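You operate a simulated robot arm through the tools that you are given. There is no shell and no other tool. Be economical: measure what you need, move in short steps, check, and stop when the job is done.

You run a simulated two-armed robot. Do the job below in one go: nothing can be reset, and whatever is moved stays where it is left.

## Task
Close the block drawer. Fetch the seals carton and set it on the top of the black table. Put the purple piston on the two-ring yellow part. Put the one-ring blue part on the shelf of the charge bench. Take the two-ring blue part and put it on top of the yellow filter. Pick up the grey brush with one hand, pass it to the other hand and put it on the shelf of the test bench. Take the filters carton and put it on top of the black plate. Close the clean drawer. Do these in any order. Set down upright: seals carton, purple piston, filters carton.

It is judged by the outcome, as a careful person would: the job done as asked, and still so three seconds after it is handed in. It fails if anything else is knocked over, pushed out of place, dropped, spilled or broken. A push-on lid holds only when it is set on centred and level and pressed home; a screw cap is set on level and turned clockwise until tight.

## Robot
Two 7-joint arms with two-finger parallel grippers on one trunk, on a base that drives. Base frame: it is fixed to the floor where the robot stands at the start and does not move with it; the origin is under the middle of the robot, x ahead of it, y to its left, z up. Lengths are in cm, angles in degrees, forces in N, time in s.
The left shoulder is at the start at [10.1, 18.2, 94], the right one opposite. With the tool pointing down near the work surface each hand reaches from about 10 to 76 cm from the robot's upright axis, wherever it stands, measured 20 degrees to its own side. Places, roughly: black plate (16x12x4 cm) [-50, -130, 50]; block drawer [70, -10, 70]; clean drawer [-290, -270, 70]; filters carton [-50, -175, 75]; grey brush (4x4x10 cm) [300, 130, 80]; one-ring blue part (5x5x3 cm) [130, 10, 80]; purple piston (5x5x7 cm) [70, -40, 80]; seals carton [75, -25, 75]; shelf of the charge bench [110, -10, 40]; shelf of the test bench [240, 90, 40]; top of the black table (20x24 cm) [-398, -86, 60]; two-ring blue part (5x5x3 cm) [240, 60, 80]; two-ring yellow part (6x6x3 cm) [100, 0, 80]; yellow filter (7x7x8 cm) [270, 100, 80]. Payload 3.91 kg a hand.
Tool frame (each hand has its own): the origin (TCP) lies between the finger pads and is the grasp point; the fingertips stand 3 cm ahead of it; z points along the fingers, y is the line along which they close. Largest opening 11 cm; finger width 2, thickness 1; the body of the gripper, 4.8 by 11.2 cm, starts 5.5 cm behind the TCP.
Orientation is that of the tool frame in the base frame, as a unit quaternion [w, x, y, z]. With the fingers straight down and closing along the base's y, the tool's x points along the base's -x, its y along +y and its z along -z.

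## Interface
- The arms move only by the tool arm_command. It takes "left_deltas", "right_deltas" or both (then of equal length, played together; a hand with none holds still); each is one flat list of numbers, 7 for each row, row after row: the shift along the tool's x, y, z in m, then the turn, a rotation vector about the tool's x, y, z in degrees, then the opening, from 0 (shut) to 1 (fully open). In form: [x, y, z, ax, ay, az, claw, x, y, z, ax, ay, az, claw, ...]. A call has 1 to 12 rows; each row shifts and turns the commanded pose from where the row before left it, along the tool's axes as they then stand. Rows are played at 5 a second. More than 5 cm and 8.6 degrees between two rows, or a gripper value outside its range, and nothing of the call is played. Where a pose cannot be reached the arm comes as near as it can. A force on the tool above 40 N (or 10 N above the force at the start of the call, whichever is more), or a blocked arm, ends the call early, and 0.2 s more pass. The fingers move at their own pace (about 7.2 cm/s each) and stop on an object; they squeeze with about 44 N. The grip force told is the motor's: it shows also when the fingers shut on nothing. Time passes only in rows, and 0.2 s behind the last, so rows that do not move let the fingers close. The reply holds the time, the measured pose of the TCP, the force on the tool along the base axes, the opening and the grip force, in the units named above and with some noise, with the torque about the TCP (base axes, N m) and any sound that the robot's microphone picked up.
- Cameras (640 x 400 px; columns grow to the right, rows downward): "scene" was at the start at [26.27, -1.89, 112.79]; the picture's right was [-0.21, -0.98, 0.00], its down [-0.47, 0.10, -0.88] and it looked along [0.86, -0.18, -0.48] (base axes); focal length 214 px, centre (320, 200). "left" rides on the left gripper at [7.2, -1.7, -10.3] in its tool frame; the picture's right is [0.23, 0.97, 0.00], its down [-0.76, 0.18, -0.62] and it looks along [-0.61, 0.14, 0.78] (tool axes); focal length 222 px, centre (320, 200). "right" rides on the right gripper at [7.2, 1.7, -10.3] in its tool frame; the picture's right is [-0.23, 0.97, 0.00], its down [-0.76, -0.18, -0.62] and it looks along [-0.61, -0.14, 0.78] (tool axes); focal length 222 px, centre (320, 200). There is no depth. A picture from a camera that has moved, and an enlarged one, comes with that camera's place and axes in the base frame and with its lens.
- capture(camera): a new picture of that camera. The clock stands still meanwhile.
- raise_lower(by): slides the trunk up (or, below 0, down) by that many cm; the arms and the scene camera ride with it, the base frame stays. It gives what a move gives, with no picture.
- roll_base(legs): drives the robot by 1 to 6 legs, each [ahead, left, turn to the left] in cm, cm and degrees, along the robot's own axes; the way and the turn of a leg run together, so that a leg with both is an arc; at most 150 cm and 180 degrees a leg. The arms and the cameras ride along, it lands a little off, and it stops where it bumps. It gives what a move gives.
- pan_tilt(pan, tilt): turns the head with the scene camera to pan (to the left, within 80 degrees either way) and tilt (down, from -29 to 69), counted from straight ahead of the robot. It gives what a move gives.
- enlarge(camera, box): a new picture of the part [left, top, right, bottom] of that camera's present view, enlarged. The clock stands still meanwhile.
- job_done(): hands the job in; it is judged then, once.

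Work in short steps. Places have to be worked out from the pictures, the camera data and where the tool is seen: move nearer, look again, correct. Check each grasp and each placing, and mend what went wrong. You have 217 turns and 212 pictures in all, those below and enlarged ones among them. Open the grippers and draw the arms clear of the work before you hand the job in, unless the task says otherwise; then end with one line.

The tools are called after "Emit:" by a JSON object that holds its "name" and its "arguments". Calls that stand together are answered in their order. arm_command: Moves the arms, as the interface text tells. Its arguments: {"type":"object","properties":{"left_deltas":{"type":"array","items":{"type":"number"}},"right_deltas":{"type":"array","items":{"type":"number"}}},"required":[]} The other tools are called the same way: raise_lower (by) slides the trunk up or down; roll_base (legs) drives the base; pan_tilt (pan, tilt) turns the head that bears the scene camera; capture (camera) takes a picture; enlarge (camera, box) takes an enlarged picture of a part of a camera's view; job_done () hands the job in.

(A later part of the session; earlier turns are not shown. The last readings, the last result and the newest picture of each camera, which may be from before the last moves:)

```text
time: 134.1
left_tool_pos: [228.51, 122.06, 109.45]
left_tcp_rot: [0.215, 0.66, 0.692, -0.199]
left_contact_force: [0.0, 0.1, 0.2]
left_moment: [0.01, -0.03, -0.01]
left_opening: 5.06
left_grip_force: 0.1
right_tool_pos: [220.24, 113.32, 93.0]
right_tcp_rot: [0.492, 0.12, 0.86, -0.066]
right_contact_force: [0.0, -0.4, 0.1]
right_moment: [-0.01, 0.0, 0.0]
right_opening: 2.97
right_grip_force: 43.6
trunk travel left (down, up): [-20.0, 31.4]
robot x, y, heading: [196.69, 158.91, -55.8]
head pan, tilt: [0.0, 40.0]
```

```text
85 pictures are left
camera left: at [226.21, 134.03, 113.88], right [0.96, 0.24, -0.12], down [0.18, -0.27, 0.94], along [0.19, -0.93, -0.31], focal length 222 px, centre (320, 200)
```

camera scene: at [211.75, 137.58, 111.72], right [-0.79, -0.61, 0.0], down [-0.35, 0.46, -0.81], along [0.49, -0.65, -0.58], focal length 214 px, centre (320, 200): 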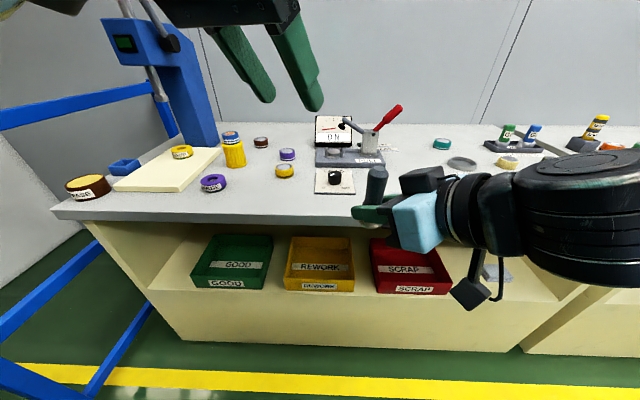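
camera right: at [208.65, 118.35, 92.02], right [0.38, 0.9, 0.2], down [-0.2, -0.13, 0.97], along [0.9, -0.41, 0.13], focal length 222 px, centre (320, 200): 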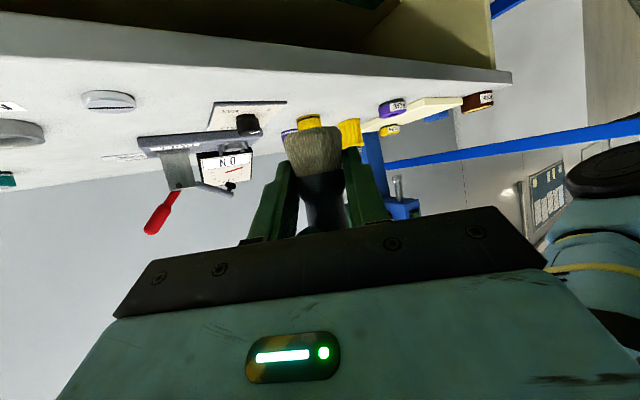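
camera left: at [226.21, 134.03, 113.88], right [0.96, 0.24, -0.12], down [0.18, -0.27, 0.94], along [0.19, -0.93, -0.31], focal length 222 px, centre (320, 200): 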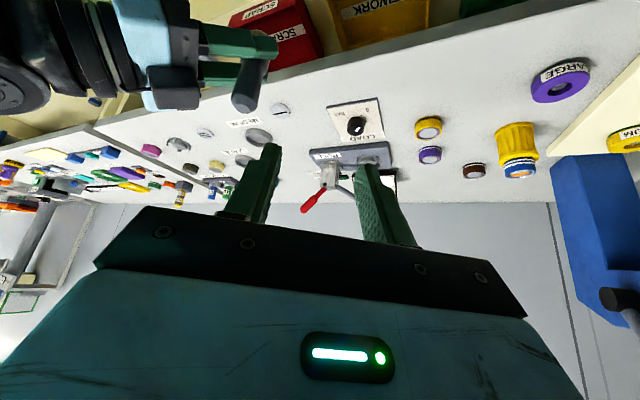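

Hand-over done: the right hand alone holds the brush upright. I move the left hand away from the head, straighten the right hand's yaw, then drive right 64 cm along the bench toward the free shelf spot.

Emit:
{"name": "arm_command", "arguments": {"left_deltas": [0, 0.04, 0, 0, 0, 0, 0.5, 0, 0.04, 0, 0, 0, 0, 0.5, 0, 0.04, 0, -4.24, 0, -6.19, 0.5, 0, 0.02, 0, -4.24, 0, -6.19, 0.5, 0, 0.02, 0, -4.24, 0, -6.19, 0.5, 0, 0, 0, -4.24, 0, -6.19, 0.5], "right_deltas": [0, -0.02, 0, 6.93, 0, 4, 0, 0, -0.02, 0, 6.93, 0, 4, 0, 0, -0.02, 0, 6.93, 0, 4, 0, 0, -0.02, 0, 6.93, 0, 4, 0, 0, -0.02, 0, 6.93, 0, 4, 0, 0, 0, 0, 0, 0, 0, 0]}}

Emit:
{"name": "roll_base", "arguments": {"legs": [[0, -64, 0]]}}

Emit:
{"name": "raise_lower", "arguments": {"by": -20}}

Emit:
{"name": "capture", "arguments": {"camera": "scene"}}

```text
time: 135.5
left_tool_pos: [244.21, 123.79, 109.77]
left_tcp_rot: [0.263, 0.457, 0.838, -0.137]
left_contact_force: [0.0, 0.2, -0.5]
left_moment: [-0.01, -0.02, 0.02]
left_opening: 5.52
left_grip_force: 0.0
right_tool_pos: [214.94, 104.99, 92.84]
right_tcp_rot: [0.439, 0.408, 0.766, -0.234]
right_contact_force: [-0.5, 0.5, -0.3]
right_moment: [-0.02, -0.01, 0.01]
right_opening: 2.93
right_grip_force: 43.9
trunk travel left (down, up): [-20.0, 31.4]
robot x, y, heading: [196.56, 159.32, -55.7]
head pan, tilt: [0.0, 40.0]
```

```text
time: 141.6
left_tool_pos: [192.28, 87.9, 109.73]
left_tcp_rot: [0.265, 0.451, 0.841, -0.136]
left_contact_force: [0.6, 0.1, -0.3]
left_moment: [0.0, -0.02, 0.03]
left_opening: 5.51
left_grip_force: 0.0
right_tool_pos: [163.42, 68.68, 92.83]
right_tcp_rot: [0.44, 0.401, 0.77, -0.229]
right_contact_force: [0.3, 0.7, 0.0]
right_moment: [0.01, -0.02, -0.01]
right_opening: 2.91
right_grip_force: 44.0
trunk travel left (down, up): [-20.0, 31.4]
robot x, y, heading: [144.3, 122.98, -54.7]
head pan, tilt: [0.0, 40.0]
```

```text
time: 143.8
left_tool_pos: [192.32, 87.98, 89.74]
left_tcp_rot: [0.264, 0.452, 0.841, -0.135]
left_contact_force: [0.8, 0.3, -0.8]
left_moment: [0.01, -0.03, 0.01]
left_opening: 5.5
left_grip_force: 0.0
right_tool_pos: [163.42, 68.72, 72.86]
right_tcp_rot: [0.441, 0.401, 0.77, -0.23]
right_contact_force: [0.2, 1.1, -0.2]
right_moment: [0.02, -0.03, -0.03]
right_opening: 2.87
right_grip_force: 43.8
trunk travel left (down, up): [0.0, 51.4]
robot x, y, heading: [144.25, 123.08, -54.9]
head pan, tilt: [0.0, 40.0]
```

```text
84 pictures are left
camera scene: at [163.01, 95.65, 89.99], right [-0.82, -0.58, 0.0], down [-0.37, 0.53, -0.77], along [0.44, -0.63, -0.64], focal length 214 px, centre (320, 200)
```

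scene: 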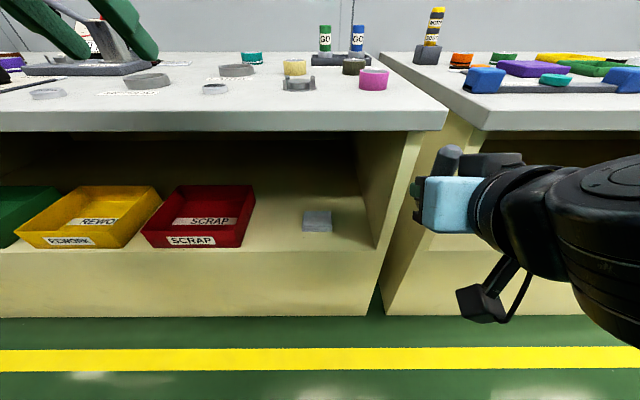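

The free gap between the SCRAP bin and the grey block (s≈194–208) is better. I drive 27 cm left, straighten, and lower the right hand to z≈53.

Emit:
{"name": "roll_base", "arguments": {"legs": [[0, 27, -1.2]]}}

Emit:
{"name": "arm_command", "arguments": {"right_deltas": [0.0344, 0, 0.0203, 0, 0, 0, 0, 0.0344, 0, 0.0203, 0, 0, 0, 0, 0.0344, 0, 0.0203, 0, 0, 0, 0, 0.0344, 0, 0.0203, 0, 0, 0, 0, 0.0344, 0, 0.0203, 0, 0, 0, 0]}}

Emit:
{"name": "capture", "arguments": {"camera": "scene"}}

Emit:
{"name": "capture", "arguments": {"camera": "right"}}

```text
time: 146.7
left_tool_pos: [213.54, 101.9, 89.8]
left_tcp_rot: [0.263, 0.463, 0.835, -0.139]
left_contact_force: [-0.3, 0.1, 0.8]
left_moment: [0.02, 0.03, -0.01]
left_opening: 5.5
left_grip_force: 0.0
right_tool_pos: [184.17, 83.48, 72.74]
right_tcp_rot: [0.437, 0.411, 0.764, -0.235]
right_contact_force: [-1.0, 0.0, 0.0]
right_moment: [0.03, -0.02, -0.03]
right_opening: 2.88
right_grip_force: 44.0
trunk travel left (down, up): [0.0, 51.4]
robot x, y, heading: [166.73, 137.94, -56.1]
head pan, tilt: [0.0, 40.0]
```

```text
time: 147.9
left_tool_pos: [213.53, 101.82, 89.63]
left_tcp_rot: [0.263, 0.463, 0.835, -0.139]
left_contact_force: [-0.1, 0.2, 0.7]
left_moment: [0.0, 0.0, 0.01]
left_opening: 5.52
left_grip_force: 0.1
right_tool_pos: [184.54, 83.58, 53.31]
right_tcp_rot: [0.435, 0.413, 0.764, -0.236]
right_contact_force: [-0.2, 0.1, 0.3]
right_moment: [0.0, 0.0, 0.02]
right_opening: 2.88
right_grip_force: 43.3
right hand out of reach, approached as far as the arm can: row 2
trunk travel left (down, up): [0.0, 51.4]
robot x, y, heading: [166.53, 138.35, -56.2]
head pan, tilt: [0.0, 40.0]
```

```text
83 pictures are left
camera scene: at [184.53, 110.38, 89.99], right [-0.83, -0.55, 0.0], down [-0.36, 0.54, -0.77], along [0.42, -0.64, -0.64], focal length 214 px, centre (320, 200)
```

scene: 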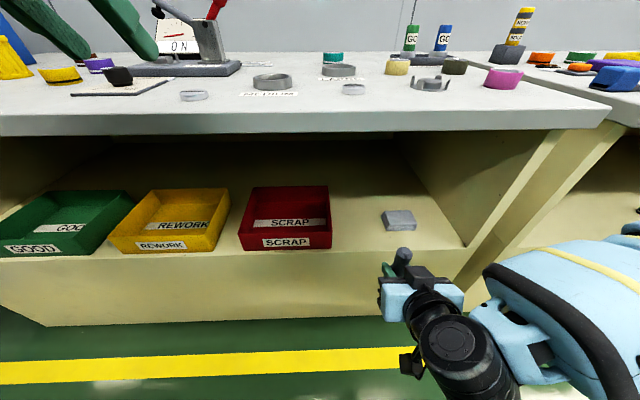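

```text
82 pictures are left
camera right: at [179.21, 95.06, 52.35], right [0.88, 0.44, 0.19], down [-0.23, 0.03, 0.97], along [0.42, -0.9, 0.12], focal length 222 px, centre (320, 200)
```

right: 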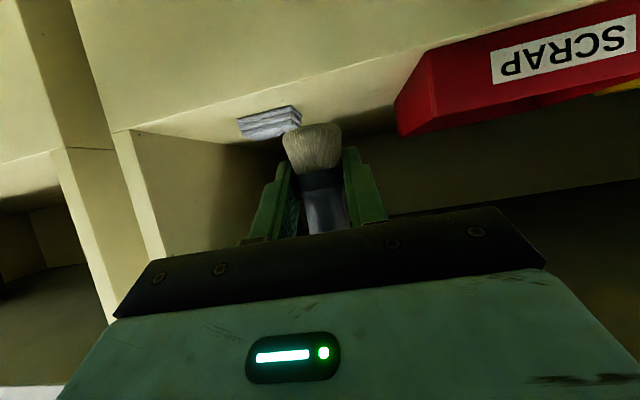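

Gap centre is at about s=203.5. I shift the right hand 3.5 cm left and advance 11 cm, then drive ahead 12 cm so the brush hangs inside at n≈57.

Emit:
{"name": "arm_command", "arguments": {"right_deltas": [-0.0186, 0.0117, 0.0316, 0, 0, 0, 0, -0.0186, 0.0117, 0.0316, 0, 0, 0, 0, -0.0186, 0.0117, 0.0316, 0, 0, 0, 0]}}

Emit:
{"name": "roll_base", "arguments": {"legs": [[12, 0, 0]]}}

Emit:
{"name": "capture", "arguments": {"camera": "right"}}

Emit:
{"name": "capture", "arguments": {"camera": "scene"}}

```text
time: 148.7
left_tool_pos: [213.5, 101.88, 89.8]
left_tcp_rot: [0.263, 0.463, 0.835, -0.139]
left_contact_force: [0.1, 0.6, 0.0]
left_moment: [-0.01, -0.02, 0.01]
left_opening: 5.47
left_grip_force: 0.1
right_tool_pos: [193.59, 75.88, 53.21]
right_tcp_rot: [0.437, 0.411, 0.764, -0.236]
right_contact_force: [-0.9, 0.1, -0.3]
right_moment: [0.02, 0.01, 0.0]
right_opening: 2.87
right_grip_force: 43.9
trunk travel left (down, up): [0.0, 51.4]
robot x, y, heading: [166.43, 137.99, -56.3]
head pan, tilt: [0.0, 40.0]
```

```text
time: 150.0
left_tool_pos: [220.17, 91.95, 89.62]
left_tcp_rot: [0.263, 0.463, 0.835, -0.14]
left_contact_force: [0.1, 0.0, -0.1]
left_moment: [0.01, 0.0, -0.01]
left_opening: 5.5
left_grip_force: 0.0
right_tool_pos: [200.11, 66.3, 53.09]
right_tcp_rot: [0.436, 0.413, 0.763, -0.237]
right_contact_force: [-0.3, -0.1, -1.2]
right_moment: [0.03, 0.01, 0.0]
right_opening: 2.85
right_grip_force: 44.3
trunk travel left (down, up): [0.0, 51.4]
robot x, y, heading: [172.92, 128.2, -56.5]
head pan, tilt: [0.0, 40.0]
```

```text
81 pictures are left
camera right: at [194.65, 77.72, 52.16], right [0.88, 0.44, 0.2], down [-0.23, 0.03, 0.97], along [0.42, -0.9, 0.13], focal length 222 px, centre (320, 200)
```

right: 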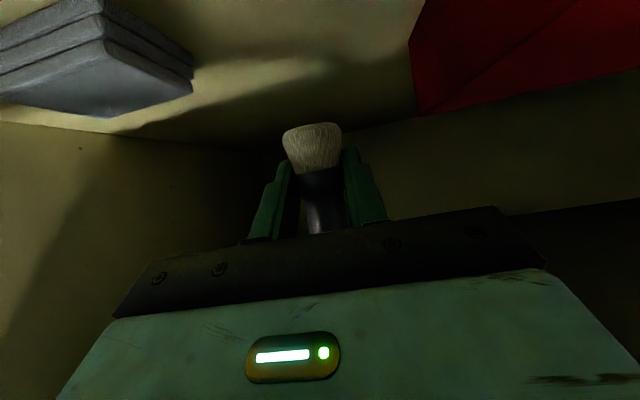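

```text
80 pictures are left
camera scene: at [191.11, 100.44, 89.98], right [-0.83, -0.55, 0.0], down [-0.36, 0.54, -0.77], along [0.42, -0.64, -0.64], focal length 214 px, centre (320, 200)
```

scene: 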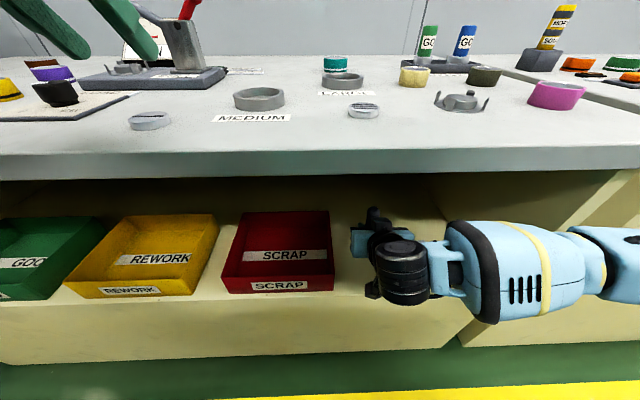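

The brush hangs free between block and bin at s≈203, n≈57. I lower toward the shelf.

Emit:
{"name": "arm_command", "arguments": {"right_deltas": [0.028, 0, 0.0165, 0, 0, 0, 0, 0.028, 0, 0.0165, 0, 0, 0, 0, 0.0034, 0, 0.002, 0, 0, 0, 0, 0.0034, 0, 0.002, 0, 0, 0, 0]}}

```text
time: 151.0
left_tool_pos: [220.09, 92.13, 89.76]
left_tcp_rot: [0.262, 0.463, 0.835, -0.139]
left_contact_force: [-0.1, 0.3, 0.3]
left_moment: [0.03, 0.01, 0.0]
left_opening: 5.5
left_grip_force: 0.0
right_tool_pos: [198.34, 64.52, 50.78]
right_tcp_rot: [0.434, 0.413, 0.765, -0.235]
right_contact_force: [1.2, -0.2, -0.1]
right_moment: [-0.01, -0.01, -0.01]
right_opening: 2.87
right_grip_force: 43.4
right hand out of reach, approached as far as the arm can: row 1, 2, 3, 4
trunk travel left (down, up): [0.0, 51.4]
robot x, y, heading: [172.89, 127.98, -56.5]
head pan, tilt: [0.0, 40.0]
```

The arm can't go lower at this stretch. I retract it 10 cm, raise the left hand for clearance, drive the base 10 cm closer, and lower again from a less stretched pose.

Emit:
{"name": "arm_command", "arguments": {"left_deltas": [-0.0225, 0, -0.033, 0, 0, 0, 0.5, -0.0225, 0, -0.033, 0, 0, 0, 0.5, 0, 0, 0, 0, 0, 0, 0.5], "right_deltas": [0.0169, 0.0083, -0.0287, 0, 0, 0, 0, 0.0169, 0.0083, -0.0287, 0, 0, 0, 0, 0.0169, 0.0083, -0.0287, 0, 0, 0, 0]}}

Emit:
{"name": "roll_base", "arguments": {"legs": [[10, 0, 0]]}}

Emit:
{"name": "arm_command", "arguments": {"right_deltas": [0.0172, 0, 0.0101, 0, 0, 0, 0, 0.0172, 0, 0.0101, 0, 0, 0, 0]}}

```text
time: 151.8
left_tool_pos: [220.52, 90.96, 96.0]
left_tcp_rot: [0.264, 0.464, 0.834, -0.142]
left_contact_force: [-0.4, 0.4, 0.1]
left_moment: [0.01, -0.01, 0.02]
left_opening: 5.49
left_grip_force: 0.1
left hand out of reach, approached as far as the arm can: row 2
right_tool_pos: [194.43, 73.48, 53.53]
right_tcp_rot: [0.435, 0.413, 0.765, -0.235]
right_contact_force: [0.3, 1.0, 0.3]
right_moment: [0.01, 0.01, -0.02]
right_opening: 2.86
right_grip_force: 43.7
right hand out of reach, approached as far as the arm can: row 1, 2, 3
trunk travel left (down, up): [0.0, 51.4]
robot x, y, heading: [173.21, 127.72, -56.2]
head pan, tilt: [0.0, 40.0]
```

```text
time: 152.8
left_tool_pos: [223.3, 87.12, 96.18]
left_tcp_rot: [0.263, 0.468, 0.831, -0.146]
left_contact_force: [0.7, -1.1, -0.4]
left_moment: [0.05, 0.03, -0.05]
left_opening: 5.5
left_grip_force: 0.1
right_tool_pos: [196.27, 69.85, 52.86]
right_tcp_rot: [0.426, 0.417, 0.767, -0.236]
right_contact_force: [1.1, 0.2, -1.3]
right_moment: [-0.02, 0.0, -0.03]
right_opening: 2.86
right_grip_force: 43.8
trunk travel left (down, up): [0.0, 51.4]
robot x, y, heading: [176.48, 123.59, -56.8]
head pan, tilt: [0.0, 40.0]
stopped in leg 1: the robot was blocked; the commanded pose is now the measured one
```

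```text
time: 153.4
left_tool_pos: [222.86, 86.73, 96.25]
left_tcp_rot: [0.264, 0.469, 0.831, -0.144]
left_contact_force: [0.2, -0.7, 0.0]
left_moment: [-0.02, -0.01, -0.01]
left_opening: 5.5
left_grip_force: 0.0
right_tool_pos: [195.17, 69.31, 50.32]
right_tcp_rot: [0.409, 0.422, 0.777, -0.226]
right_contact_force: [0.1, 1.0, 0.1]
right_moment: [0.0, -0.02, 0.01]
right_opening: 2.87
right_grip_force: 43.9
right hand out of reach, approached as far as the arm can: row 1, 2
trunk travel left (down, up): [0.0, 51.4]
robot x, y, heading: [176.15, 124.0, -57.1]
head pan, tilt: [0.0, 40.0]
```

The base was blocked — the right elbow swings out to the side against the bench. I back off 12 cm, shift the base 13 cm left while moving the hand right relative to it, so the forearm points forward.

Emit:
{"name": "roll_base", "arguments": {"legs": [[-14, 0, 1], [0, 14, 0]]}}

Emit:
{"name": "arm_command", "arguments": {"right_deltas": [0, -0.045, 0, 0, 0, 0, 0, 0, -0.045, 0, 0, 0, 0, 0, 0, -0.045, 0, 0, 0, 0, 0]}}

Emit:
{"name": "capture", "arguments": {"camera": "scene"}}

```text
time: 156.1
left_tool_pos: [227.82, 105.59, 95.82]
left_tcp_rot: [0.262, 0.461, 0.836, -0.14]
left_contact_force: [-0.3, 0.1, -0.2]
left_moment: [0.02, 0.02, 0.01]
left_opening: 5.53
left_grip_force: 0.1
right_tool_pos: [200.89, 87.42, 51.42]
right_tcp_rot: [0.422, 0.413, 0.774, -0.228]
right_contact_force: [0.5, 1.2, 0.2]
right_moment: [-0.01, 0.0, -0.01]
right_opening: 2.86
right_grip_force: 44.0
trunk travel left (down, up): [0.0, 51.4]
robot x, y, heading: [179.85, 142.12, -56.0]
head pan, tilt: [0.0, 40.0]
```

```text
time: 156.9
left_tool_pos: [227.64, 105.7, 95.79]
left_tcp_rot: [0.262, 0.461, 0.836, -0.14]
left_contact_force: [-0.1, -0.9, 0.0]
left_moment: [0.01, -0.03, 0.01]
left_opening: 5.5
left_grip_force: 0.1
right_tool_pos: [198.02, 85.49, 51.57]
right_tcp_rot: [0.42, 0.414, 0.775, -0.228]
right_contact_force: [0.7, 0.0, 0.1]
right_moment: [0.02, -0.03, 0.02]
right_opening: 2.81
right_grip_force: 44.1
right hand out of reach, approached as far as the arm can: row 1, 2, 3
trunk travel left (down, up): [0.0, 51.4]
robot x, y, heading: [180.29, 142.02, -56.2]
head pan, tilt: [0.0, 40.0]
```

```text
79 pictures are left
camera scene: at [198.23, 114.91, 89.99], right [-0.83, -0.56, 0.0], down [-0.36, 0.53, -0.77], along [0.43, -0.64, -0.64], focal length 214 px, centre (320, 200)
```

scene: 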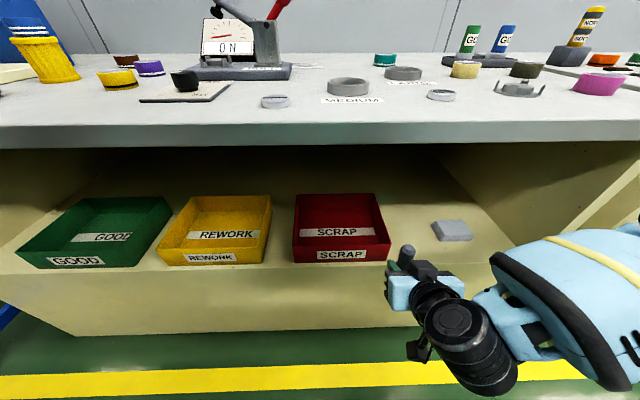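

The wrist is at a limit in this orientation. With the forearm coming from the right, yawing the hand left is more natural; I yaw it 24° left and test lowering here in front of the shelf.

Emit:
{"name": "arm_command", "arguments": {"right_deltas": [0, 0, 0, -6.93, 0, -4, 0, 0, 0, 0, -6.93, 0, -4, 0, 0, 0, 0, -6.93, 0, -4, 0, 0.0172, 0, 0.0101, 0, 0, 0, 0, 0.0172, 0, 0.0101, 0, 0, 0, 0, 0.0172, 0, 0.0101, 0, 0, 0, 0]}}

```text
time: 158.3
left_tool_pos: [227.92, 105.68, 95.93]
left_tcp_rot: [0.261, 0.462, 0.836, -0.14]
left_contact_force: [1.5, 0.3, -0.2]
left_moment: [-0.02, -0.03, -0.02]
left_opening: 5.5
left_grip_force: 0.0
right_tool_pos: [197.93, 85.32, 51.5]
right_tcp_rot: [0.42, 0.414, 0.774, -0.228]
right_contact_force: [-0.5, -0.3, 0.6]
right_moment: [-0.01, 0.0, 0.02]
right_opening: 2.83
right_grip_force: 43.8
right hand out of reach, approached as far as the arm can: row 1, 2, 3, 4, 5, 6
trunk travel left (down, up): [0.0, 51.4]
robot x, y, heading: [180.23, 142.11, -56.1]
head pan, tilt: [0.0, 40.0]
```

The commanded pose has drifted beyond reach. I command back up 12 cm to recover.

Emit:
{"name": "arm_command", "arguments": {"right_deltas": [-0.0344, 0, -0.0203, 0, 0, 0, 0, -0.0344, 0, -0.0203, 0, 0, 0, 0, -0.0344, 0, -0.0203, 0, 0, 0, 0, -0.0344, 0, -0.0203, 0, 0, 0, 0]}}

Emit:
{"name": "capture", "arguments": {"camera": "scene"}}

```text
time: 159.3
left_tool_pos: [227.82, 105.74, 95.83]
left_tcp_rot: [0.263, 0.461, 0.836, -0.141]
left_contact_force: [-0.7, 0.4, -0.2]
left_moment: [0.02, -0.03, -0.02]
left_opening: 5.5
left_grip_force: 0.1
right_tool_pos: [198.29, 84.65, 67.44]
right_tcp_rot: [0.42, 0.414, 0.775, -0.228]
right_contact_force: [-0.6, 0.3, -0.4]
right_moment: [-0.02, 0.03, 0.03]
right_opening: 2.84
right_grip_force: 43.5
trunk travel left (down, up): [0.0, 51.4]
robot x, y, heading: [180.11, 142.13, -56.1]
head pan, tilt: [0.0, 40.0]
```

```text
78 pictures are left
camera scene: at [198.22, 114.94, 90.0], right [-0.83, -0.56, 0.0], down [-0.36, 0.53, -0.77], along [0.43, -0.64, -0.64], focal length 214 px, centre (320, 200)
```

scene: 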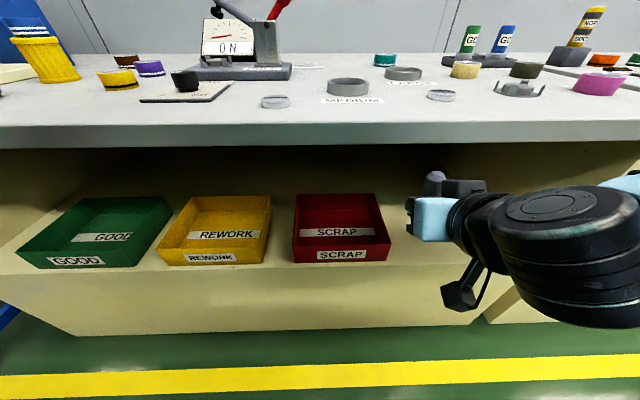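

Recovered. I reduce the tilt to 42° (the pose that worked in the other bench's shelf), accept a slight lean of the brush, lower to z≈53 and shift the base 8 cm right.

Emit:
{"name": "arm_command", "arguments": {"right_deltas": [0, 0, 0, 0, 7.5, 0, 0, 0, 0, 0, 0, 7.5, 0, 0, 0.0312, 0, 0.0347, 0, 0, 0, 0, 0.0312, 0, 0.0347, 0, 0, 0, 0, 0.0312, 0, 0.0347, 0, 0, 0, 0]}}

Emit:
{"name": "roll_base", "arguments": {"legs": [[0, -8.3, 0]]}}

Emit:
{"name": "capture", "arguments": {"camera": "scene"}}

```text
time: 160.5
left_tool_pos: [227.84, 105.59, 95.83]
left_tcp_rot: [0.261, 0.461, 0.836, -0.14]
left_contact_force: [-0.1, 0.1, -0.2]
left_moment: [-0.04, 0.01, -0.02]
left_opening: 5.51
left_grip_force: 0.1
right_tool_pos: [198.0, 85.07, 53.47]
right_tcp_rot: [0.316, 0.441, 0.822, -0.172]
right_contact_force: [-0.1, -0.7, 1.1]
right_moment: [0.0, -0.01, 0.01]
right_opening: 2.81
right_grip_force: 43.6
trunk travel left (down, up): [0.0, 51.4]
robot x, y, heading: [180.12, 142.46, -56.1]
head pan, tilt: [0.0, 40.0]
```

```text
time: 161.9
left_tool_pos: [220.73, 100.98, 95.86]
left_tcp_rot: [0.261, 0.46, 0.837, -0.138]
left_contact_force: [0.5, 0.0, 0.1]
left_moment: [0.04, 0.04, 0.01]
left_opening: 5.5
left_grip_force: 0.0
right_tool_pos: [190.98, 80.53, 53.41]
right_tcp_rot: [0.316, 0.441, 0.822, -0.172]
right_contact_force: [0.1, 0.2, -0.5]
right_moment: [-0.01, -0.01, 0.02]
right_opening: 2.8
right_grip_force: 43.4
trunk travel left (down, up): [0.0, 51.4]
robot x, y, heading: [173.15, 137.37, -56.3]
head pan, tilt: [0.0, 40.0]
```

```text
77 pictures are left
camera scene: at [191.2, 110.18, 89.99], right [-0.83, -0.56, 0.0], down [-0.36, 0.53, -0.77], along [0.43, -0.63, -0.64], focal length 214 px, centre (320, 200)
```

scene: 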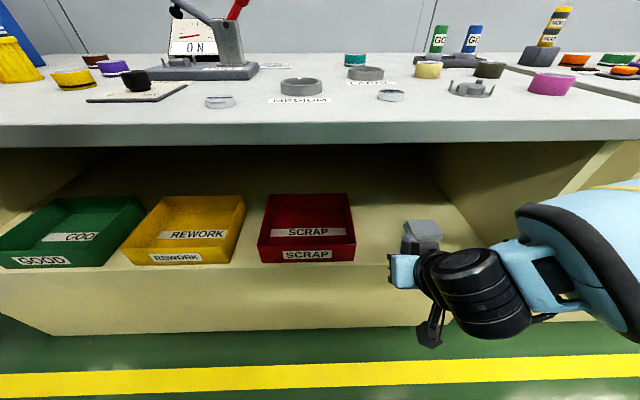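

Good. I advance the hand 12 cm and the base 5 cm to bring the brush over the shelf spot.

Emit:
{"name": "arm_command", "arguments": {"right_deltas": [-0.0297, 0, 0.0268, 0, 0, 0, 0, -0.0297, 0, 0.0268, 0, 0, 0, 0, -0.0297, 0, 0.0268, 0, 0, 0, 0]}}

Emit:
{"name": "roll_base", "arguments": {"legs": [[5, 0, 0]]}}

Emit:
{"name": "arm_command", "arguments": {"right_deltas": [0.0201, 0, 0.0223, 0, 0, 0, 0, 0.0134, 0, 0.0149, 0, 0, 0, 0]}}

Emit:
{"name": "capture", "arguments": {"camera": "right"}}

```text
time: 162.8
left_tool_pos: [220.82, 100.86, 95.75]
left_tcp_rot: [0.262, 0.461, 0.837, -0.14]
left_contact_force: [0.4, -0.4, 0.0]
left_moment: [-0.01, 0.01, -0.02]
left_opening: 5.5
left_grip_force: 0.0
right_tool_pos: [197.79, 70.38, 53.29]
right_tcp_rot: [0.315, 0.44, 0.823, -0.172]
right_contact_force: [-0.1, 0.2, 1.2]
right_moment: [0.01, 0.01, -0.02]
right_opening: 2.8
right_grip_force: 44.1
trunk travel left (down, up): [0.0, 51.4]
robot x, y, heading: [173.34, 137.67, -55.7]
head pan, tilt: [0.0, 40.0]
```

```text
time: 163.9
left_tool_pos: [223.73, 96.57, 95.71]
left_tcp_rot: [0.262, 0.461, 0.836, -0.141]
left_contact_force: [1.1, 0.5, -0.3]
left_moment: [0.01, -0.01, 0.01]
left_opening: 5.49
left_grip_force: 0.1
right_tool_pos: [200.61, 66.38, 52.92]
right_tcp_rot: [0.312, 0.438, 0.825, -0.171]
right_contact_force: [0.9, -0.1, 1.5]
right_moment: [-0.02, -0.03, -0.03]
right_opening: 2.79
right_grip_force: 44.0
trunk travel left (down, up): [0.0, 51.4]
robot x, y, heading: [176.02, 133.14, -56.3]
head pan, tilt: [0.0, 40.0]
stopped in leg 1: the robot was blocked; the commanded pose is now the measured one
```

```text
time: 164.5
left_tool_pos: [223.7, 96.49, 95.88]
left_tcp_rot: [0.262, 0.461, 0.836, -0.14]
left_contact_force: [0.3, 0.3, -0.1]
left_moment: [0.0, -0.04, 0.0]
left_opening: 5.51
left_grip_force: 0.1
right_tool_pos: [200.42, 66.32, 47.96]
right_tcp_rot: [0.313, 0.437, 0.826, -0.169]
right_contact_force: [0.4, 0.6, 0.6]
right_moment: [-0.01, -0.02, 0.01]
right_opening: 2.79
right_grip_force: 44.0
trunk travel left (down, up): [0.0, 51.4]
robot x, y, heading: [176.01, 133.15, -56.3]
head pan, tilt: [0.0, 40.0]
```

```text
76 pictures are left
camera right: at [195.16, 77.62, 50.88], right [0.9, 0.4, 0.14], down [-0.06, -0.22, 0.97], along [0.42, -0.89, -0.18], focal length 222 px, centre (320, 200)
```

right: 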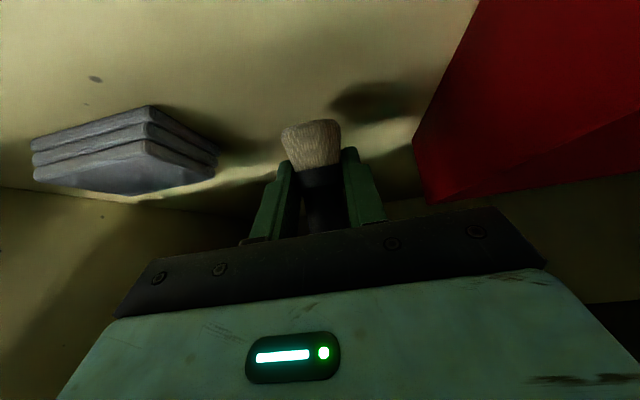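

The brush is at s=203, n=57, a few cm above the shelf. I lower in small steps.

Emit:
{"name": "arm_command", "arguments": {"right_deltas": [0.0067, 0, 0.0074, 0, 0, 0, 0, 0.0034, 0, 0.0037, 0, 0, 0, 0, 0.0034, 0, 0.0037, 0, 0, 0, 0]}}

```text
time: 165.3
left_tool_pos: [223.66, 96.58, 95.88]
left_tcp_rot: [0.262, 0.461, 0.836, -0.14]
left_contact_force: [0.0, 0.2, 0.0]
left_moment: [0.03, 0.02, -0.02]
left_opening: 5.47
left_grip_force: 0.1
right_tool_pos: [200.43, 66.36, 46.12]
right_tcp_rot: [0.314, 0.438, 0.825, -0.172]
right_contact_force: [-1.5, 0.2, 7.2]
right_moment: [-0.06, -0.03, 0.0]
right_opening: 2.79
right_grip_force: 43.8
trunk travel left (down, up): [0.0, 51.4]
robot x, y, heading: [175.77, 133.29, -56.2]
head pan, tilt: [0.0, 40.0]
```

Contact (7 N). I press a few mm more so the brush pivots upright in the fingers, then look.

Emit:
{"name": "arm_command", "arguments": {"right_deltas": [0.002, 0, 0.0022, 0, 0, 0, 0, 0.002, 0, 0.0022, 0, 0, 0, 0]}}

Emit:
{"name": "capture", "arguments": {"camera": "right"}}

```text
time: 166.0
left_tool_pos: [223.67, 96.51, 95.9]
left_tcp_rot: [0.261, 0.461, 0.836, -0.14]
left_contact_force: [-0.8, -0.3, -0.2]
left_moment: [-0.01, 0.03, 0.02]
left_opening: 5.49
left_grip_force: 0.0
right_tool_pos: [200.61, 66.22, 46.09]
right_tcp_rot: [0.32, 0.437, 0.823, -0.172]
right_contact_force: [1.9, 0.2, 9.5]
right_moment: [-0.1, -0.16, 0.04]
right_opening: 2.78
right_grip_force: 44.4
trunk travel left (down, up): [0.0, 51.4]
robot x, y, heading: [175.98, 133.39, -56.0]
head pan, tilt: [0.0, 40.0]
stopped in row 2 (right hand): the force on the tool passed its limit at 41 N (the readings are from after the stop); the commanded pose is now the measured one
```

```text
75 pictures are left
camera right: at [195.31, 77.38, 48.85], right [0.9, 0.41, 0.15], down [-0.07, -0.21, 0.97], along [0.43, -0.89, -0.16], focal length 222 px, centre (320, 200)
```

right: 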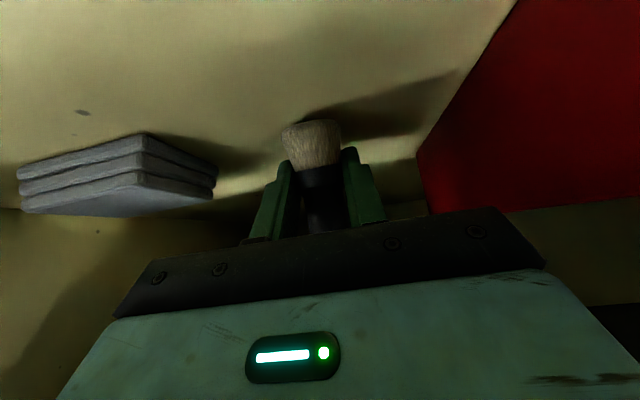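

It rests on the shelf. I ease off, open slowly, and withdraw straight back along the fingers.

Emit:
{"name": "arm_command", "arguments": {"right_deltas": [0, 0, 0, 0, 0, 0, 0.35, 0, 0, 0, 0, 0, 0, 0.45, 0, 0, 0, 0, 0, 0, 0.55, 0, 0, 0, 0, 0, 0, 0.6, 0, 0, -0.02, 0, 0, 0, 0.6, 0, 0, -0.03, 0, 0, 0, 0.6, 0, 0, -0.03, 0, 0, 0, 0.6]}}

Emit:
{"name": "capture", "arguments": {"camera": "right"}}

```text
time: 167.6
left_tool_pos: [223.69, 96.6, 95.92]
left_tcp_rot: [0.261, 0.462, 0.836, -0.141]
left_contact_force: [-0.4, -0.6, 0.4]
left_moment: [-0.03, -0.03, 0.02]
left_opening: 5.5
left_grip_force: 0.1
right_tool_pos: [197.62, 70.78, 51.87]
right_tcp_rot: [0.316, 0.438, 0.824, -0.171]
right_contact_force: [0.6, 0.6, 0.7]
right_moment: [0.03, -0.02, -0.02]
right_opening: 6.59
right_grip_force: 0.1
trunk travel left (down, up): [0.0, 51.4]
robot x, y, heading: [176.32, 133.12, -56.0]
head pan, tilt: [0.0, 40.0]
```

```text
74 pictures are left
camera right: at [192.26, 81.94, 54.78], right [0.9, 0.4, 0.15], down [-0.06, -0.22, 0.97], along [0.43, -0.89, -0.17], focal length 222 px, centre (320, 200)
```

right: 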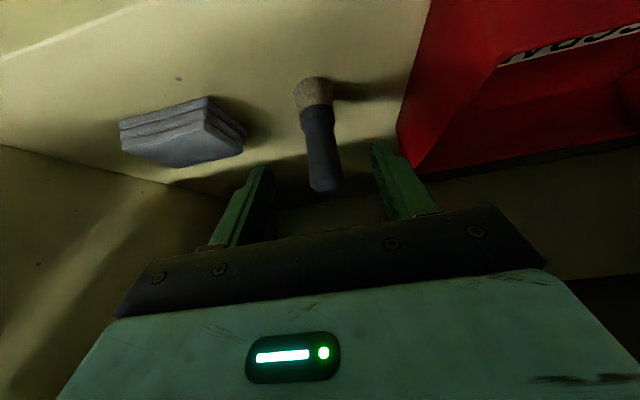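

The brush stands upright on the shelf. I back out, raise the trunk and the right hand; then I'll set the lever handle I nudged back to where it was.

Emit:
{"name": "roll_base", "arguments": {"legs": [[-16, 0, 0]]}}

Emit:
{"name": "raise_lower", "arguments": {"by": 20}}

Emit:
{"name": "arm_command", "arguments": {"left_deltas": [0, 0, 0, 0, 0, 0, 0, 0.02, 0, 0.03, 0, 0, 0, 0, 0.02, 0, 0.03, 0, 0, 0, 0, 0.02, 0, 0.03, 0, 0, 0, 0, 0, 0, 0, 0, 0, 0, 0, 0, 0, 0, 0, 0, 0, 0, 0, 0, 0, 0, 0, 0, 0], "right_deltas": [-0.03, 0, -0.0335, 0, 0, 0, 0.6, -0.03, 0, -0.0335, 0, 0, 0, 0.6, -0.03, 0, -0.0335, 0, 0, 0, 0.6, -0.03, 0, -0.0335, 0, 0, 0, 0.6, -0.03, 0, -0.0335, 0, 0, 0, 0.6, -0.03, 0, -0.0335, 0, 0, 0, 0.6, -0.03, 0, -0.0335, 0, 0, 0, 0.6]}}

Emit:
{"name": "capture", "arguments": {"camera": "scene"}}

```text
time: 169.0
left_tool_pos: [214.81, 109.87, 95.87]
left_tcp_rot: [0.262, 0.461, 0.836, -0.14]
left_contact_force: [0.6, 0.4, -0.5]
left_moment: [0.02, 0.03, 0.0]
left_opening: 5.49
left_grip_force: 0.0
right_tool_pos: [188.7, 84.15, 52.04]
right_tcp_rot: [0.317, 0.436, 0.824, -0.171]
right_contact_force: [0.4, 0.0, 0.7]
right_moment: [-0.01, 0.0, 0.01]
right_opening: 6.59
right_grip_force: 0.1
trunk travel left (down, up): [0.0, 51.4]
robot x, y, heading: [166.93, 146.76, -56.2]
head pan, tilt: [0.0, 40.0]
```

```text
time: 171.2
left_tool_pos: [214.81, 109.8, 115.8]
left_tcp_rot: [0.26, 0.461, 0.837, -0.139]
left_contact_force: [0.4, -1.4, -0.2]
left_moment: [-0.01, 0.02, -0.02]
left_opening: 5.5
left_grip_force: 0.1
right_tool_pos: [188.77, 84.07, 71.75]
right_tcp_rot: [0.317, 0.437, 0.824, -0.171]
right_contact_force: [-0.7, -0.4, 0.8]
right_moment: [0.01, -0.02, 0.01]
right_opening: 6.62
right_grip_force: 0.0
trunk travel left (down, up): [-20.0, 31.4]
robot x, y, heading: [167.07, 146.47, -56.0]
head pan, tilt: [0.0, 40.0]
```

```text
time: 172.8
left_tool_pos: [214.91, 109.97, 105.05]
left_tcp_rot: [0.261, 0.462, 0.836, -0.141]
left_contact_force: [-0.3, -0.2, 0.6]
left_moment: [0.02, -0.01, 0.06]
left_opening: 0.0
left_grip_force: 38.1
right_tool_pos: [188.81, 84.44, 103.05]
right_tcp_rot: [0.317, 0.437, 0.824, -0.172]
right_contact_force: [0.6, 0.4, 0.0]
right_moment: [0.01, 0.0, 0.03]
right_opening: 6.61
right_grip_force: 0.0
trunk travel left (down, up): [-20.0, 31.4]
robot x, y, heading: [166.87, 147.12, -56.1]
head pan, tilt: [0.0, 40.0]
```

```text
73 pictures are left
camera scene: at [181.24, 124.93, 111.04], right [-0.83, -0.56, 0.0], down [-0.36, 0.53, -0.77], along [0.43, -0.64, -0.64], focal length 214 px, centre (320, 200)
```

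scene: 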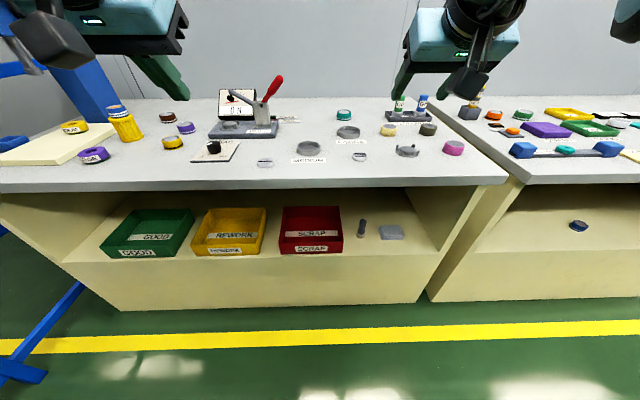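

The brush stands on the shelf and everything else is in place; the lever handle is now too upright. I drive in to push it gently back down with the closed left fingers.

Emit:
{"name": "roll_base", "arguments": {"legs": [[38, 0, 0]]}}

Emit:
{"name": "arm_command", "arguments": {"left_deltas": [0, -0.03, 0, 0, 0, 0, 0, -0.02, -0.03, 0.02, 0, 0, 0, 0, -0.033, 0, 0.0226, 0, 0, 0, 0]}}

Emit:
{"name": "capture", "arguments": {"camera": "scene"}}

Emit:
{"name": "capture", "arguments": {"camera": "left"}}

```text
time: 175.2
left_tool_pos: [235.61, 78.2, 105.03]
left_tcp_rot: [0.261, 0.464, 0.835, -0.141]
left_contact_force: [0.1, -0.6, -0.3]
left_moment: [-0.01, 0.01, 0.01]
left_opening: 0.02
left_grip_force: 37.2
right_tool_pos: [209.44, 52.87, 103.24]
right_tcp_rot: [0.316, 0.44, 0.823, -0.172]
right_contact_force: [0.2, 0.2, -0.4]
right_moment: [0.0, 0.0, 0.01]
right_opening: 6.58
right_grip_force: 0.0
trunk travel left (down, up): [-20.0, 31.4]
robot x, y, heading: [187.76, 115.08, -56.3]
head pan, tilt: [0.0, 40.0]
```

```text
time: 176.0
left_tool_pos: [234.16, 69.5, 104.53]
left_tcp_rot: [0.26, 0.464, 0.835, -0.14]
left_contact_force: [-0.2, -0.4, -0.3]
left_moment: [0.02, 0.0, 0.0]
left_opening: 0.0
left_grip_force: 37.7
right_tool_pos: [209.34, 52.6, 103.09]
right_tcp_rot: [0.316, 0.44, 0.823, -0.172]
right_contact_force: [-0.3, 0.0, -0.7]
right_moment: [-0.02, -0.02, -0.01]
right_opening: 6.6
right_grip_force: 0.0
trunk travel left (down, up): [-20.0, 31.4]
robot x, y, heading: [188.2, 115.22, -56.5]
head pan, tilt: [0.0, 40.0]
```

```text
72 pictures are left
camera scene: at [202.13, 93.38, 111.03], right [-0.83, -0.55, 0.0], down [-0.36, 0.54, -0.77], along [0.42, -0.64, -0.64], focal length 214 px, centre (320, 200)
```

scene: 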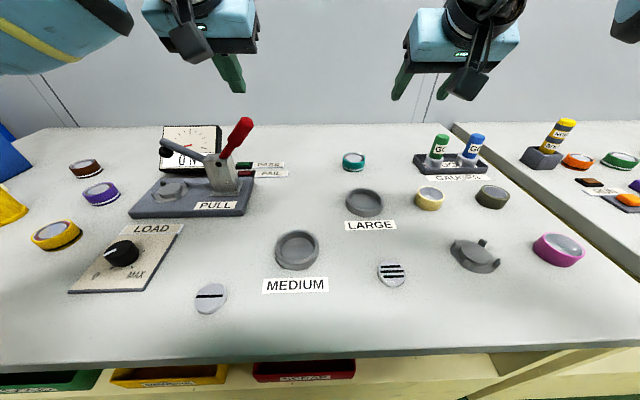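

```text
71 pictures are left
camera left: at [226.4, 78.83, 108.81], right [0.73, 0.68, -0.12], down [0.29, -0.14, 0.95], along [0.62, -0.72, -0.3], focal length 222 px, centre (320, 200)
```

left: 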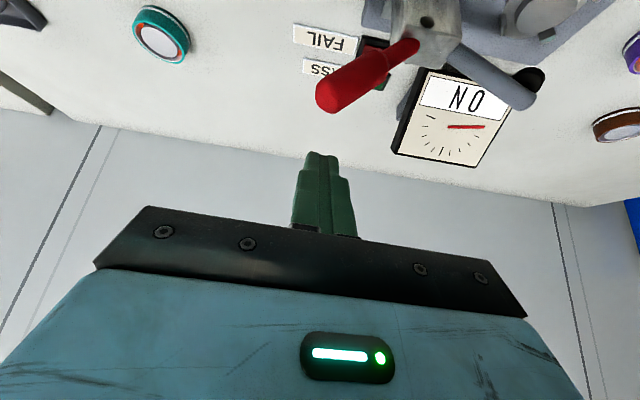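

Handle tip is at s≈233.3, n≈75.8, z≈96. I place the closed fingers left of it, then push it to the right and down back toward its old angle.

Emit:
{"name": "arm_command", "arguments": {"left_deltas": [0, 0.045, 0, 0, 0, 0, 0, -0.0066, 0.012, 0.0045, 0, 0, 0, 0, 0.0212, 0, 0.031, 0, 0, 0, 0, 0.0212, 0, 0.031, 0, 0, 0, 0, 0, -0.02, 0, 0, 0, 0, 0, 0, -0.015, 0, 0, 0, 0, 0, 0, -0.015, 0, 0, 0, 0, 0]}}

Emit:
{"name": "enlarge", "arguments": {"camera": "scene", "box": [120, 60, 344, 200]}}

```text
time: 177.6
left_tool_pos: [235.47, 69.15, 96.92]
left_tcp_rot: [0.262, 0.462, 0.835, -0.141]
left_contact_force: [5.8, 0.5, 2.9]
left_moment: [-0.03, -0.15, 0.1]
left_opening: 0.0
left_grip_force: 37.2
right_tool_pos: [209.45, 52.79, 103.11]
right_tcp_rot: [0.316, 0.439, 0.823, -0.172]
right_contact_force: [-0.7, 0.0, 0.6]
right_moment: [-0.03, 0.01, 0.0]
right_opening: 6.6
right_grip_force: 0.0
trunk travel left (down, up): [-20.0, 31.4]
robot x, y, heading: [187.82, 115.32, -56.1]
head pan, tilt: [0.0, 40.0]
```

```text
2.86 times, centred on (232, 130) of scene
camera zoom: at [202.18, 93.45, 111.04], right [-0.83, -0.55, 0.0], down [-0.36, 0.54, -0.77], along [0.42, -0.64, -0.64], focal length 613 px, centre (571, 400)
```

zoom: 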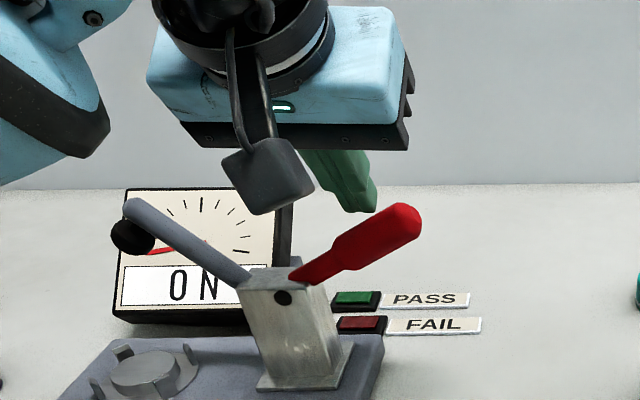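

The handle is back at about its original slope. I withdraw the left hand upward and back.

Emit:
{"name": "arm_command", "arguments": {"left_deltas": [0, 0.01, 0, 0, 0, 0, 0, -0.0226, 0, -0.033, 0, 0, 0, 0, -0.0226, 0, -0.033, 0, 0, 0, 0, 0.033, 0, -0.0226, 0, 0, 0, 0.5, 0.033, 0, -0.0226, 0, 0, 0, 0.5]}}

Emit:
{"name": "roll_base", "arguments": {"legs": [[-38, 0, 0]]}}

Emit:
{"name": "enlarge", "arguments": {"camera": "scene", "box": [160, 60, 480, 260]}}

```text
time: 178.8
left_tool_pos: [232.01, 76.2, 105.05]
left_tcp_rot: [0.261, 0.464, 0.834, -0.141]
left_contact_force: [0.1, -0.4, 0.3]
left_moment: [0.0, -0.01, -0.02]
left_opening: 5.5
left_grip_force: 0.1
right_tool_pos: [209.3, 52.83, 103.05]
right_tcp_rot: [0.317, 0.439, 0.823, -0.172]
right_contact_force: [-0.2, -0.2, 0.0]
right_moment: [-0.03, 0.02, 0.02]
right_opening: 6.62
right_grip_force: 0.0
trunk travel left (down, up): [-20.0, 31.4]
robot x, y, heading: [188.0, 115.45, -56.3]
head pan, tilt: [0.0, 40.0]
```

```text
time: 181.2
left_tool_pos: [210.93, 108.65, 104.95]
left_tcp_rot: [0.261, 0.461, 0.837, -0.14]
left_contact_force: [-0.4, 0.4, -0.1]
left_moment: [-0.04, 0.01, 0.04]
left_opening: 5.51
left_grip_force: 0.0
right_tool_pos: [188.32, 85.1, 103.14]
right_tcp_rot: [0.318, 0.436, 0.824, -0.171]
right_contact_force: [0.1, -0.2, 0.7]
right_moment: [-0.01, -0.02, 0.01]
right_opening: 6.61
right_grip_force: 0.0
trunk travel left (down, up): [-20.0, 31.4]
robot x, y, heading: [165.99, 147.43, -56.0]
head pan, tilt: [0.0, 40.0]
```

```text
2.00 times, centred on (320, 160) of scene
camera zoom: at [180.79, 125.63, 111.05], right [-0.83, -0.56, 0.0], down [-0.36, 0.53, -0.77], along [0.43, -0.64, -0.64], focal length 429 px, centre (320, 280)
```

zoom: 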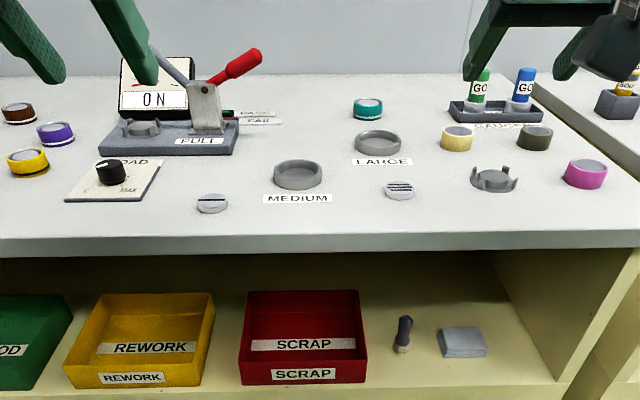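

All good at the test bench. Next the seals carton: I set both hands fingers-down and drive back along the aisle to the charge bench.

Emit:
{"name": "arm_command", "arguments": {"left_deltas": [0, 0, 0, 0, 8.4, 0, 1, 0, 0, 0, 0, 8.4, 0, 1, 0, 0, 0, 0, 8.4, 0, 1, 0, 0.02, 0, 0, 8.4, 0, 1, 0, 0.02, 0, 0, 0, 0, 1], "right_deltas": [0, -0.02, 0, 0, 8.4, 0, 1, 0, -0.02, 0, 0, 8.4, 0, 1, 0, 0, 0, 0, 8.4, 0, 1, 0, 0, 0, 0, 8.4, 0, 1, 0, 0, 0, 0, 8.4, 0, 1]}}

Emit:
{"name": "roll_base", "arguments": {"legs": [[0, -73, 0], [0, -73, 0], [36, 0, 0]]}}

Emit:
{"name": "capture", "arguments": {"camera": "scene"}}

Emit:
{"name": "capture", "arguments": {"camera": "right"}}

```text
time: 182.4
left_tool_pos: [214.25, 110.66, 104.97]
left_tcp_rot: [0.007, 0.481, 0.877, -0.001]
left_contact_force: [0.3, -0.7, 0.3]
left_moment: [0.02, -0.02, 0.02]
left_opening: 11.02
left_grip_force: 0.2
right_tool_pos: [178.97, 84.15, 101.07]
right_tcp_rot: [0.0, 0.469, 0.883, -0.002]
right_contact_force: [-0.5, -0.7, 0.2]
right_moment: [0.0, -0.02, 0.0]
right_opening: 11.0
right_grip_force: 0.0
right hand out of reach, approached as far as the arm can: row 3, 4, 5
trunk travel left (down, up): [-20.0, 31.4]
robot x, y, heading: [166.36, 147.27, -56.0]
head pan, tilt: [0.0, 40.0]
```

```text
time: 197.5
left_tool_pos: [116.84, 0.39, 105.0]
left_tcp_rot: [0.009, 0.468, 0.884, -0.001]
left_contact_force: [0.4, 0.5, 0.0]
left_moment: [0.02, 0.01, -0.02]
left_opening: 10.99
left_grip_force: 0.2
right_tool_pos: [82.45, -27.37, 101.07]
right_tcp_rot: [0.001, 0.456, 0.89, -0.004]
right_contact_force: [-0.1, -0.3, -0.2]
right_moment: [0.03, 0.01, -0.01]
right_opening: 11.01
right_grip_force: 0.1
trunk travel left (down, up): [-20.0, 31.4]
robot x, y, heading: [67.81, 35.36, -54.2]
head pan, tilt: [0.0, 40.0]
```

```text
68 pictures are left
camera scene: at [83.07, 14.21, 111.03], right [-0.81, -0.58, 0.0], down [-0.38, 0.52, -0.77], along [0.45, -0.62, -0.64], focal length 214 px, centre (320, 200)
```

scene: 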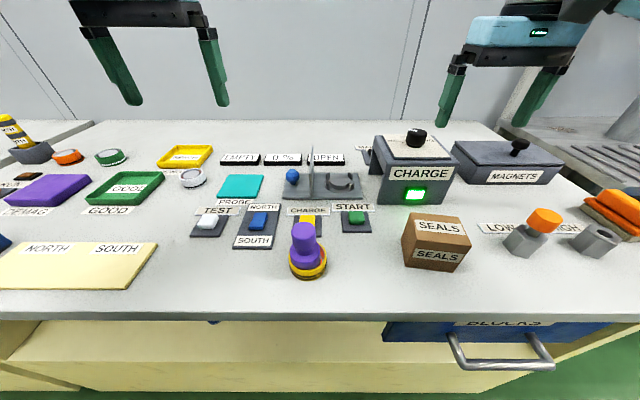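

```text
67 pictures are left
camera right: at [79.8, -20.38, 111.39], right [0.92, 0.39, 0.0], down [0.3, -0.72, 0.63], along [0.24, -0.58, -0.78], focal length 222 px, centre (320, 200)
```

right: 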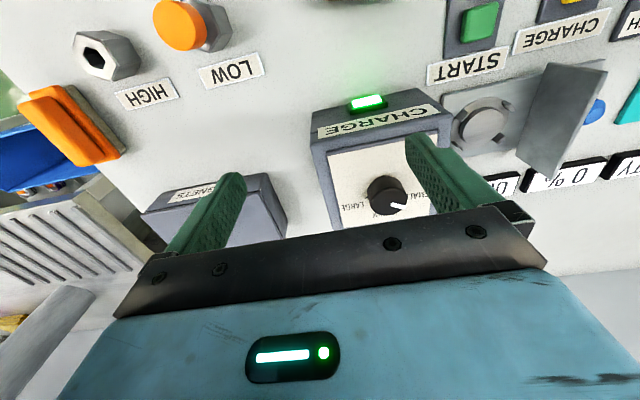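

The carton's top centre is near base [81.6,-13.8], its front edge turned about 10° clockwise of the bench line. I move the open right hand over it and yaw to match.

Emit:
{"name": "arm_command", "arguments": {"right_deltas": [0.039, 0.024, 0, 0, 0, 4, 1, 0.039, 0.022, 0, 0, 0, 4, 1, 0.037, 0.016, 0, 0, 0, 4, 1]}}

Emit:
{"name": "capture", "arguments": {"camera": "right"}}

Emit:
{"name": "enlarge", "arguments": {"camera": "scene", "box": [340, 140, 532, 260]}}

```text
time: 198.3
left_tool_pos: [116.8, 0.34, 105.0]
left_tcp_rot: [0.009, 0.468, 0.884, -0.001]
left_contact_force: [0.2, 0.2, -0.3]
left_moment: [-0.01, -0.02, 0.0]
left_opening: 11.0
left_grip_force: 0.1
right_tool_pos: [81.84, -14.06, 101.16]
right_tcp_rot: [0.001, 0.547, 0.837, -0.003]
right_contact_force: [1.4, -0.3, 0.6]
right_moment: [-0.03, -0.03, -0.01]
right_opening: 10.99
right_grip_force: 0.1
trunk travel left (down, up): [-20.0, 31.4]
robot x, y, heading: [68.2, 35.26, -54.4]
head pan, tilt: [0.0, 40.0]
```

```text
66 pictures are left
camera right: at [80.6, -6.8, 111.43], right [0.98, 0.18, 0.0], down [0.14, -0.76, 0.63], along [0.11, -0.62, -0.78], focal length 222 px, centre (320, 200)
```

right: 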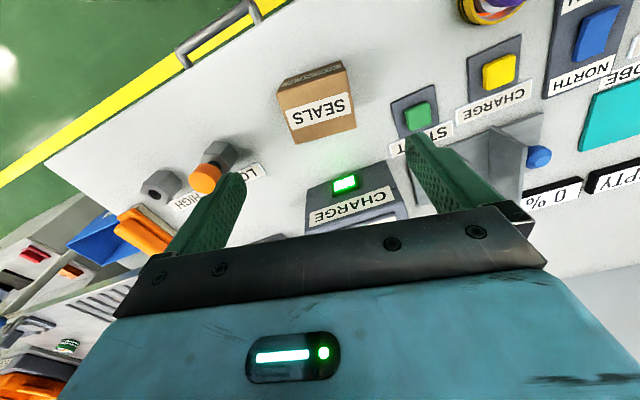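

```text
3.33 times, centred on (436, 200) of scene
camera zoom: at [83.02, 14.34, 111.06], right [-0.81, -0.58, 0.0], down [-0.38, 0.52, -0.77], along [0.45, -0.62, -0.64], focal length 715 px, centre (-67, 200)
```

zoom: 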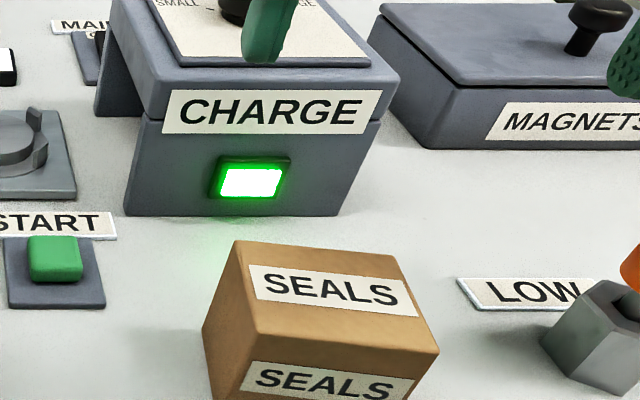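

Carton centre [81.8,-14.3], size ~7.3×5.4×7; the hand is aligned. I descend around it to z≈84.

Emit:
{"name": "arm_command", "arguments": {"right_deltas": [0.002, 0, 0.043, 0, 0, 0, 1, 0, 0, 0.043, 0, 0, 0, 1, 0, 0, 0.043, 0, 0, 0, 1, 0, 0, 0.043, 0, 0, 0, 1, 0, 0, 0, 0, 0, 0, 1]}}

Emit:
{"name": "capture", "arguments": {"camera": "right"}}

```text
time: 199.5
left_tool_pos: [116.82, 0.39, 104.98]
left_tcp_rot: [0.009, 0.467, 0.884, 0.0]
left_contact_force: [-0.2, 0.5, 1.6]
left_moment: [0.0, 0.03, 0.0]
left_opening: 11.01
left_grip_force: 0.0
right_tool_pos: [81.75, -13.91, 83.72]
right_tcp_rot: [0.002, 0.545, 0.838, -0.004]
right_contact_force: [0.7, -0.7, 0.1]
right_moment: [0.01, 0.0, 0.04]
right_opening: 10.98
right_grip_force: 0.0
trunk travel left (down, up): [-20.0, 31.4]
robot x, y, heading: [68.37, 35.66, -54.3]
head pan, tilt: [0.0, 40.0]
```

```text
64 pictures are left
camera right: at [80.46, -6.57, 94.02], right [0.98, 0.19, 0.0], down [0.15, -0.76, 0.63], along [0.11, -0.62, -0.78], focal length 222 px, centre (320, 200)
```

right: 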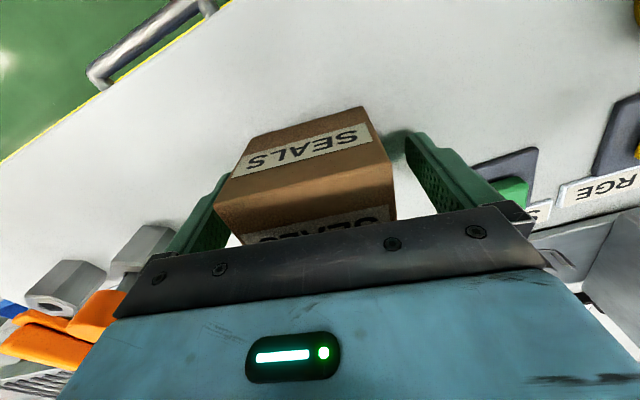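

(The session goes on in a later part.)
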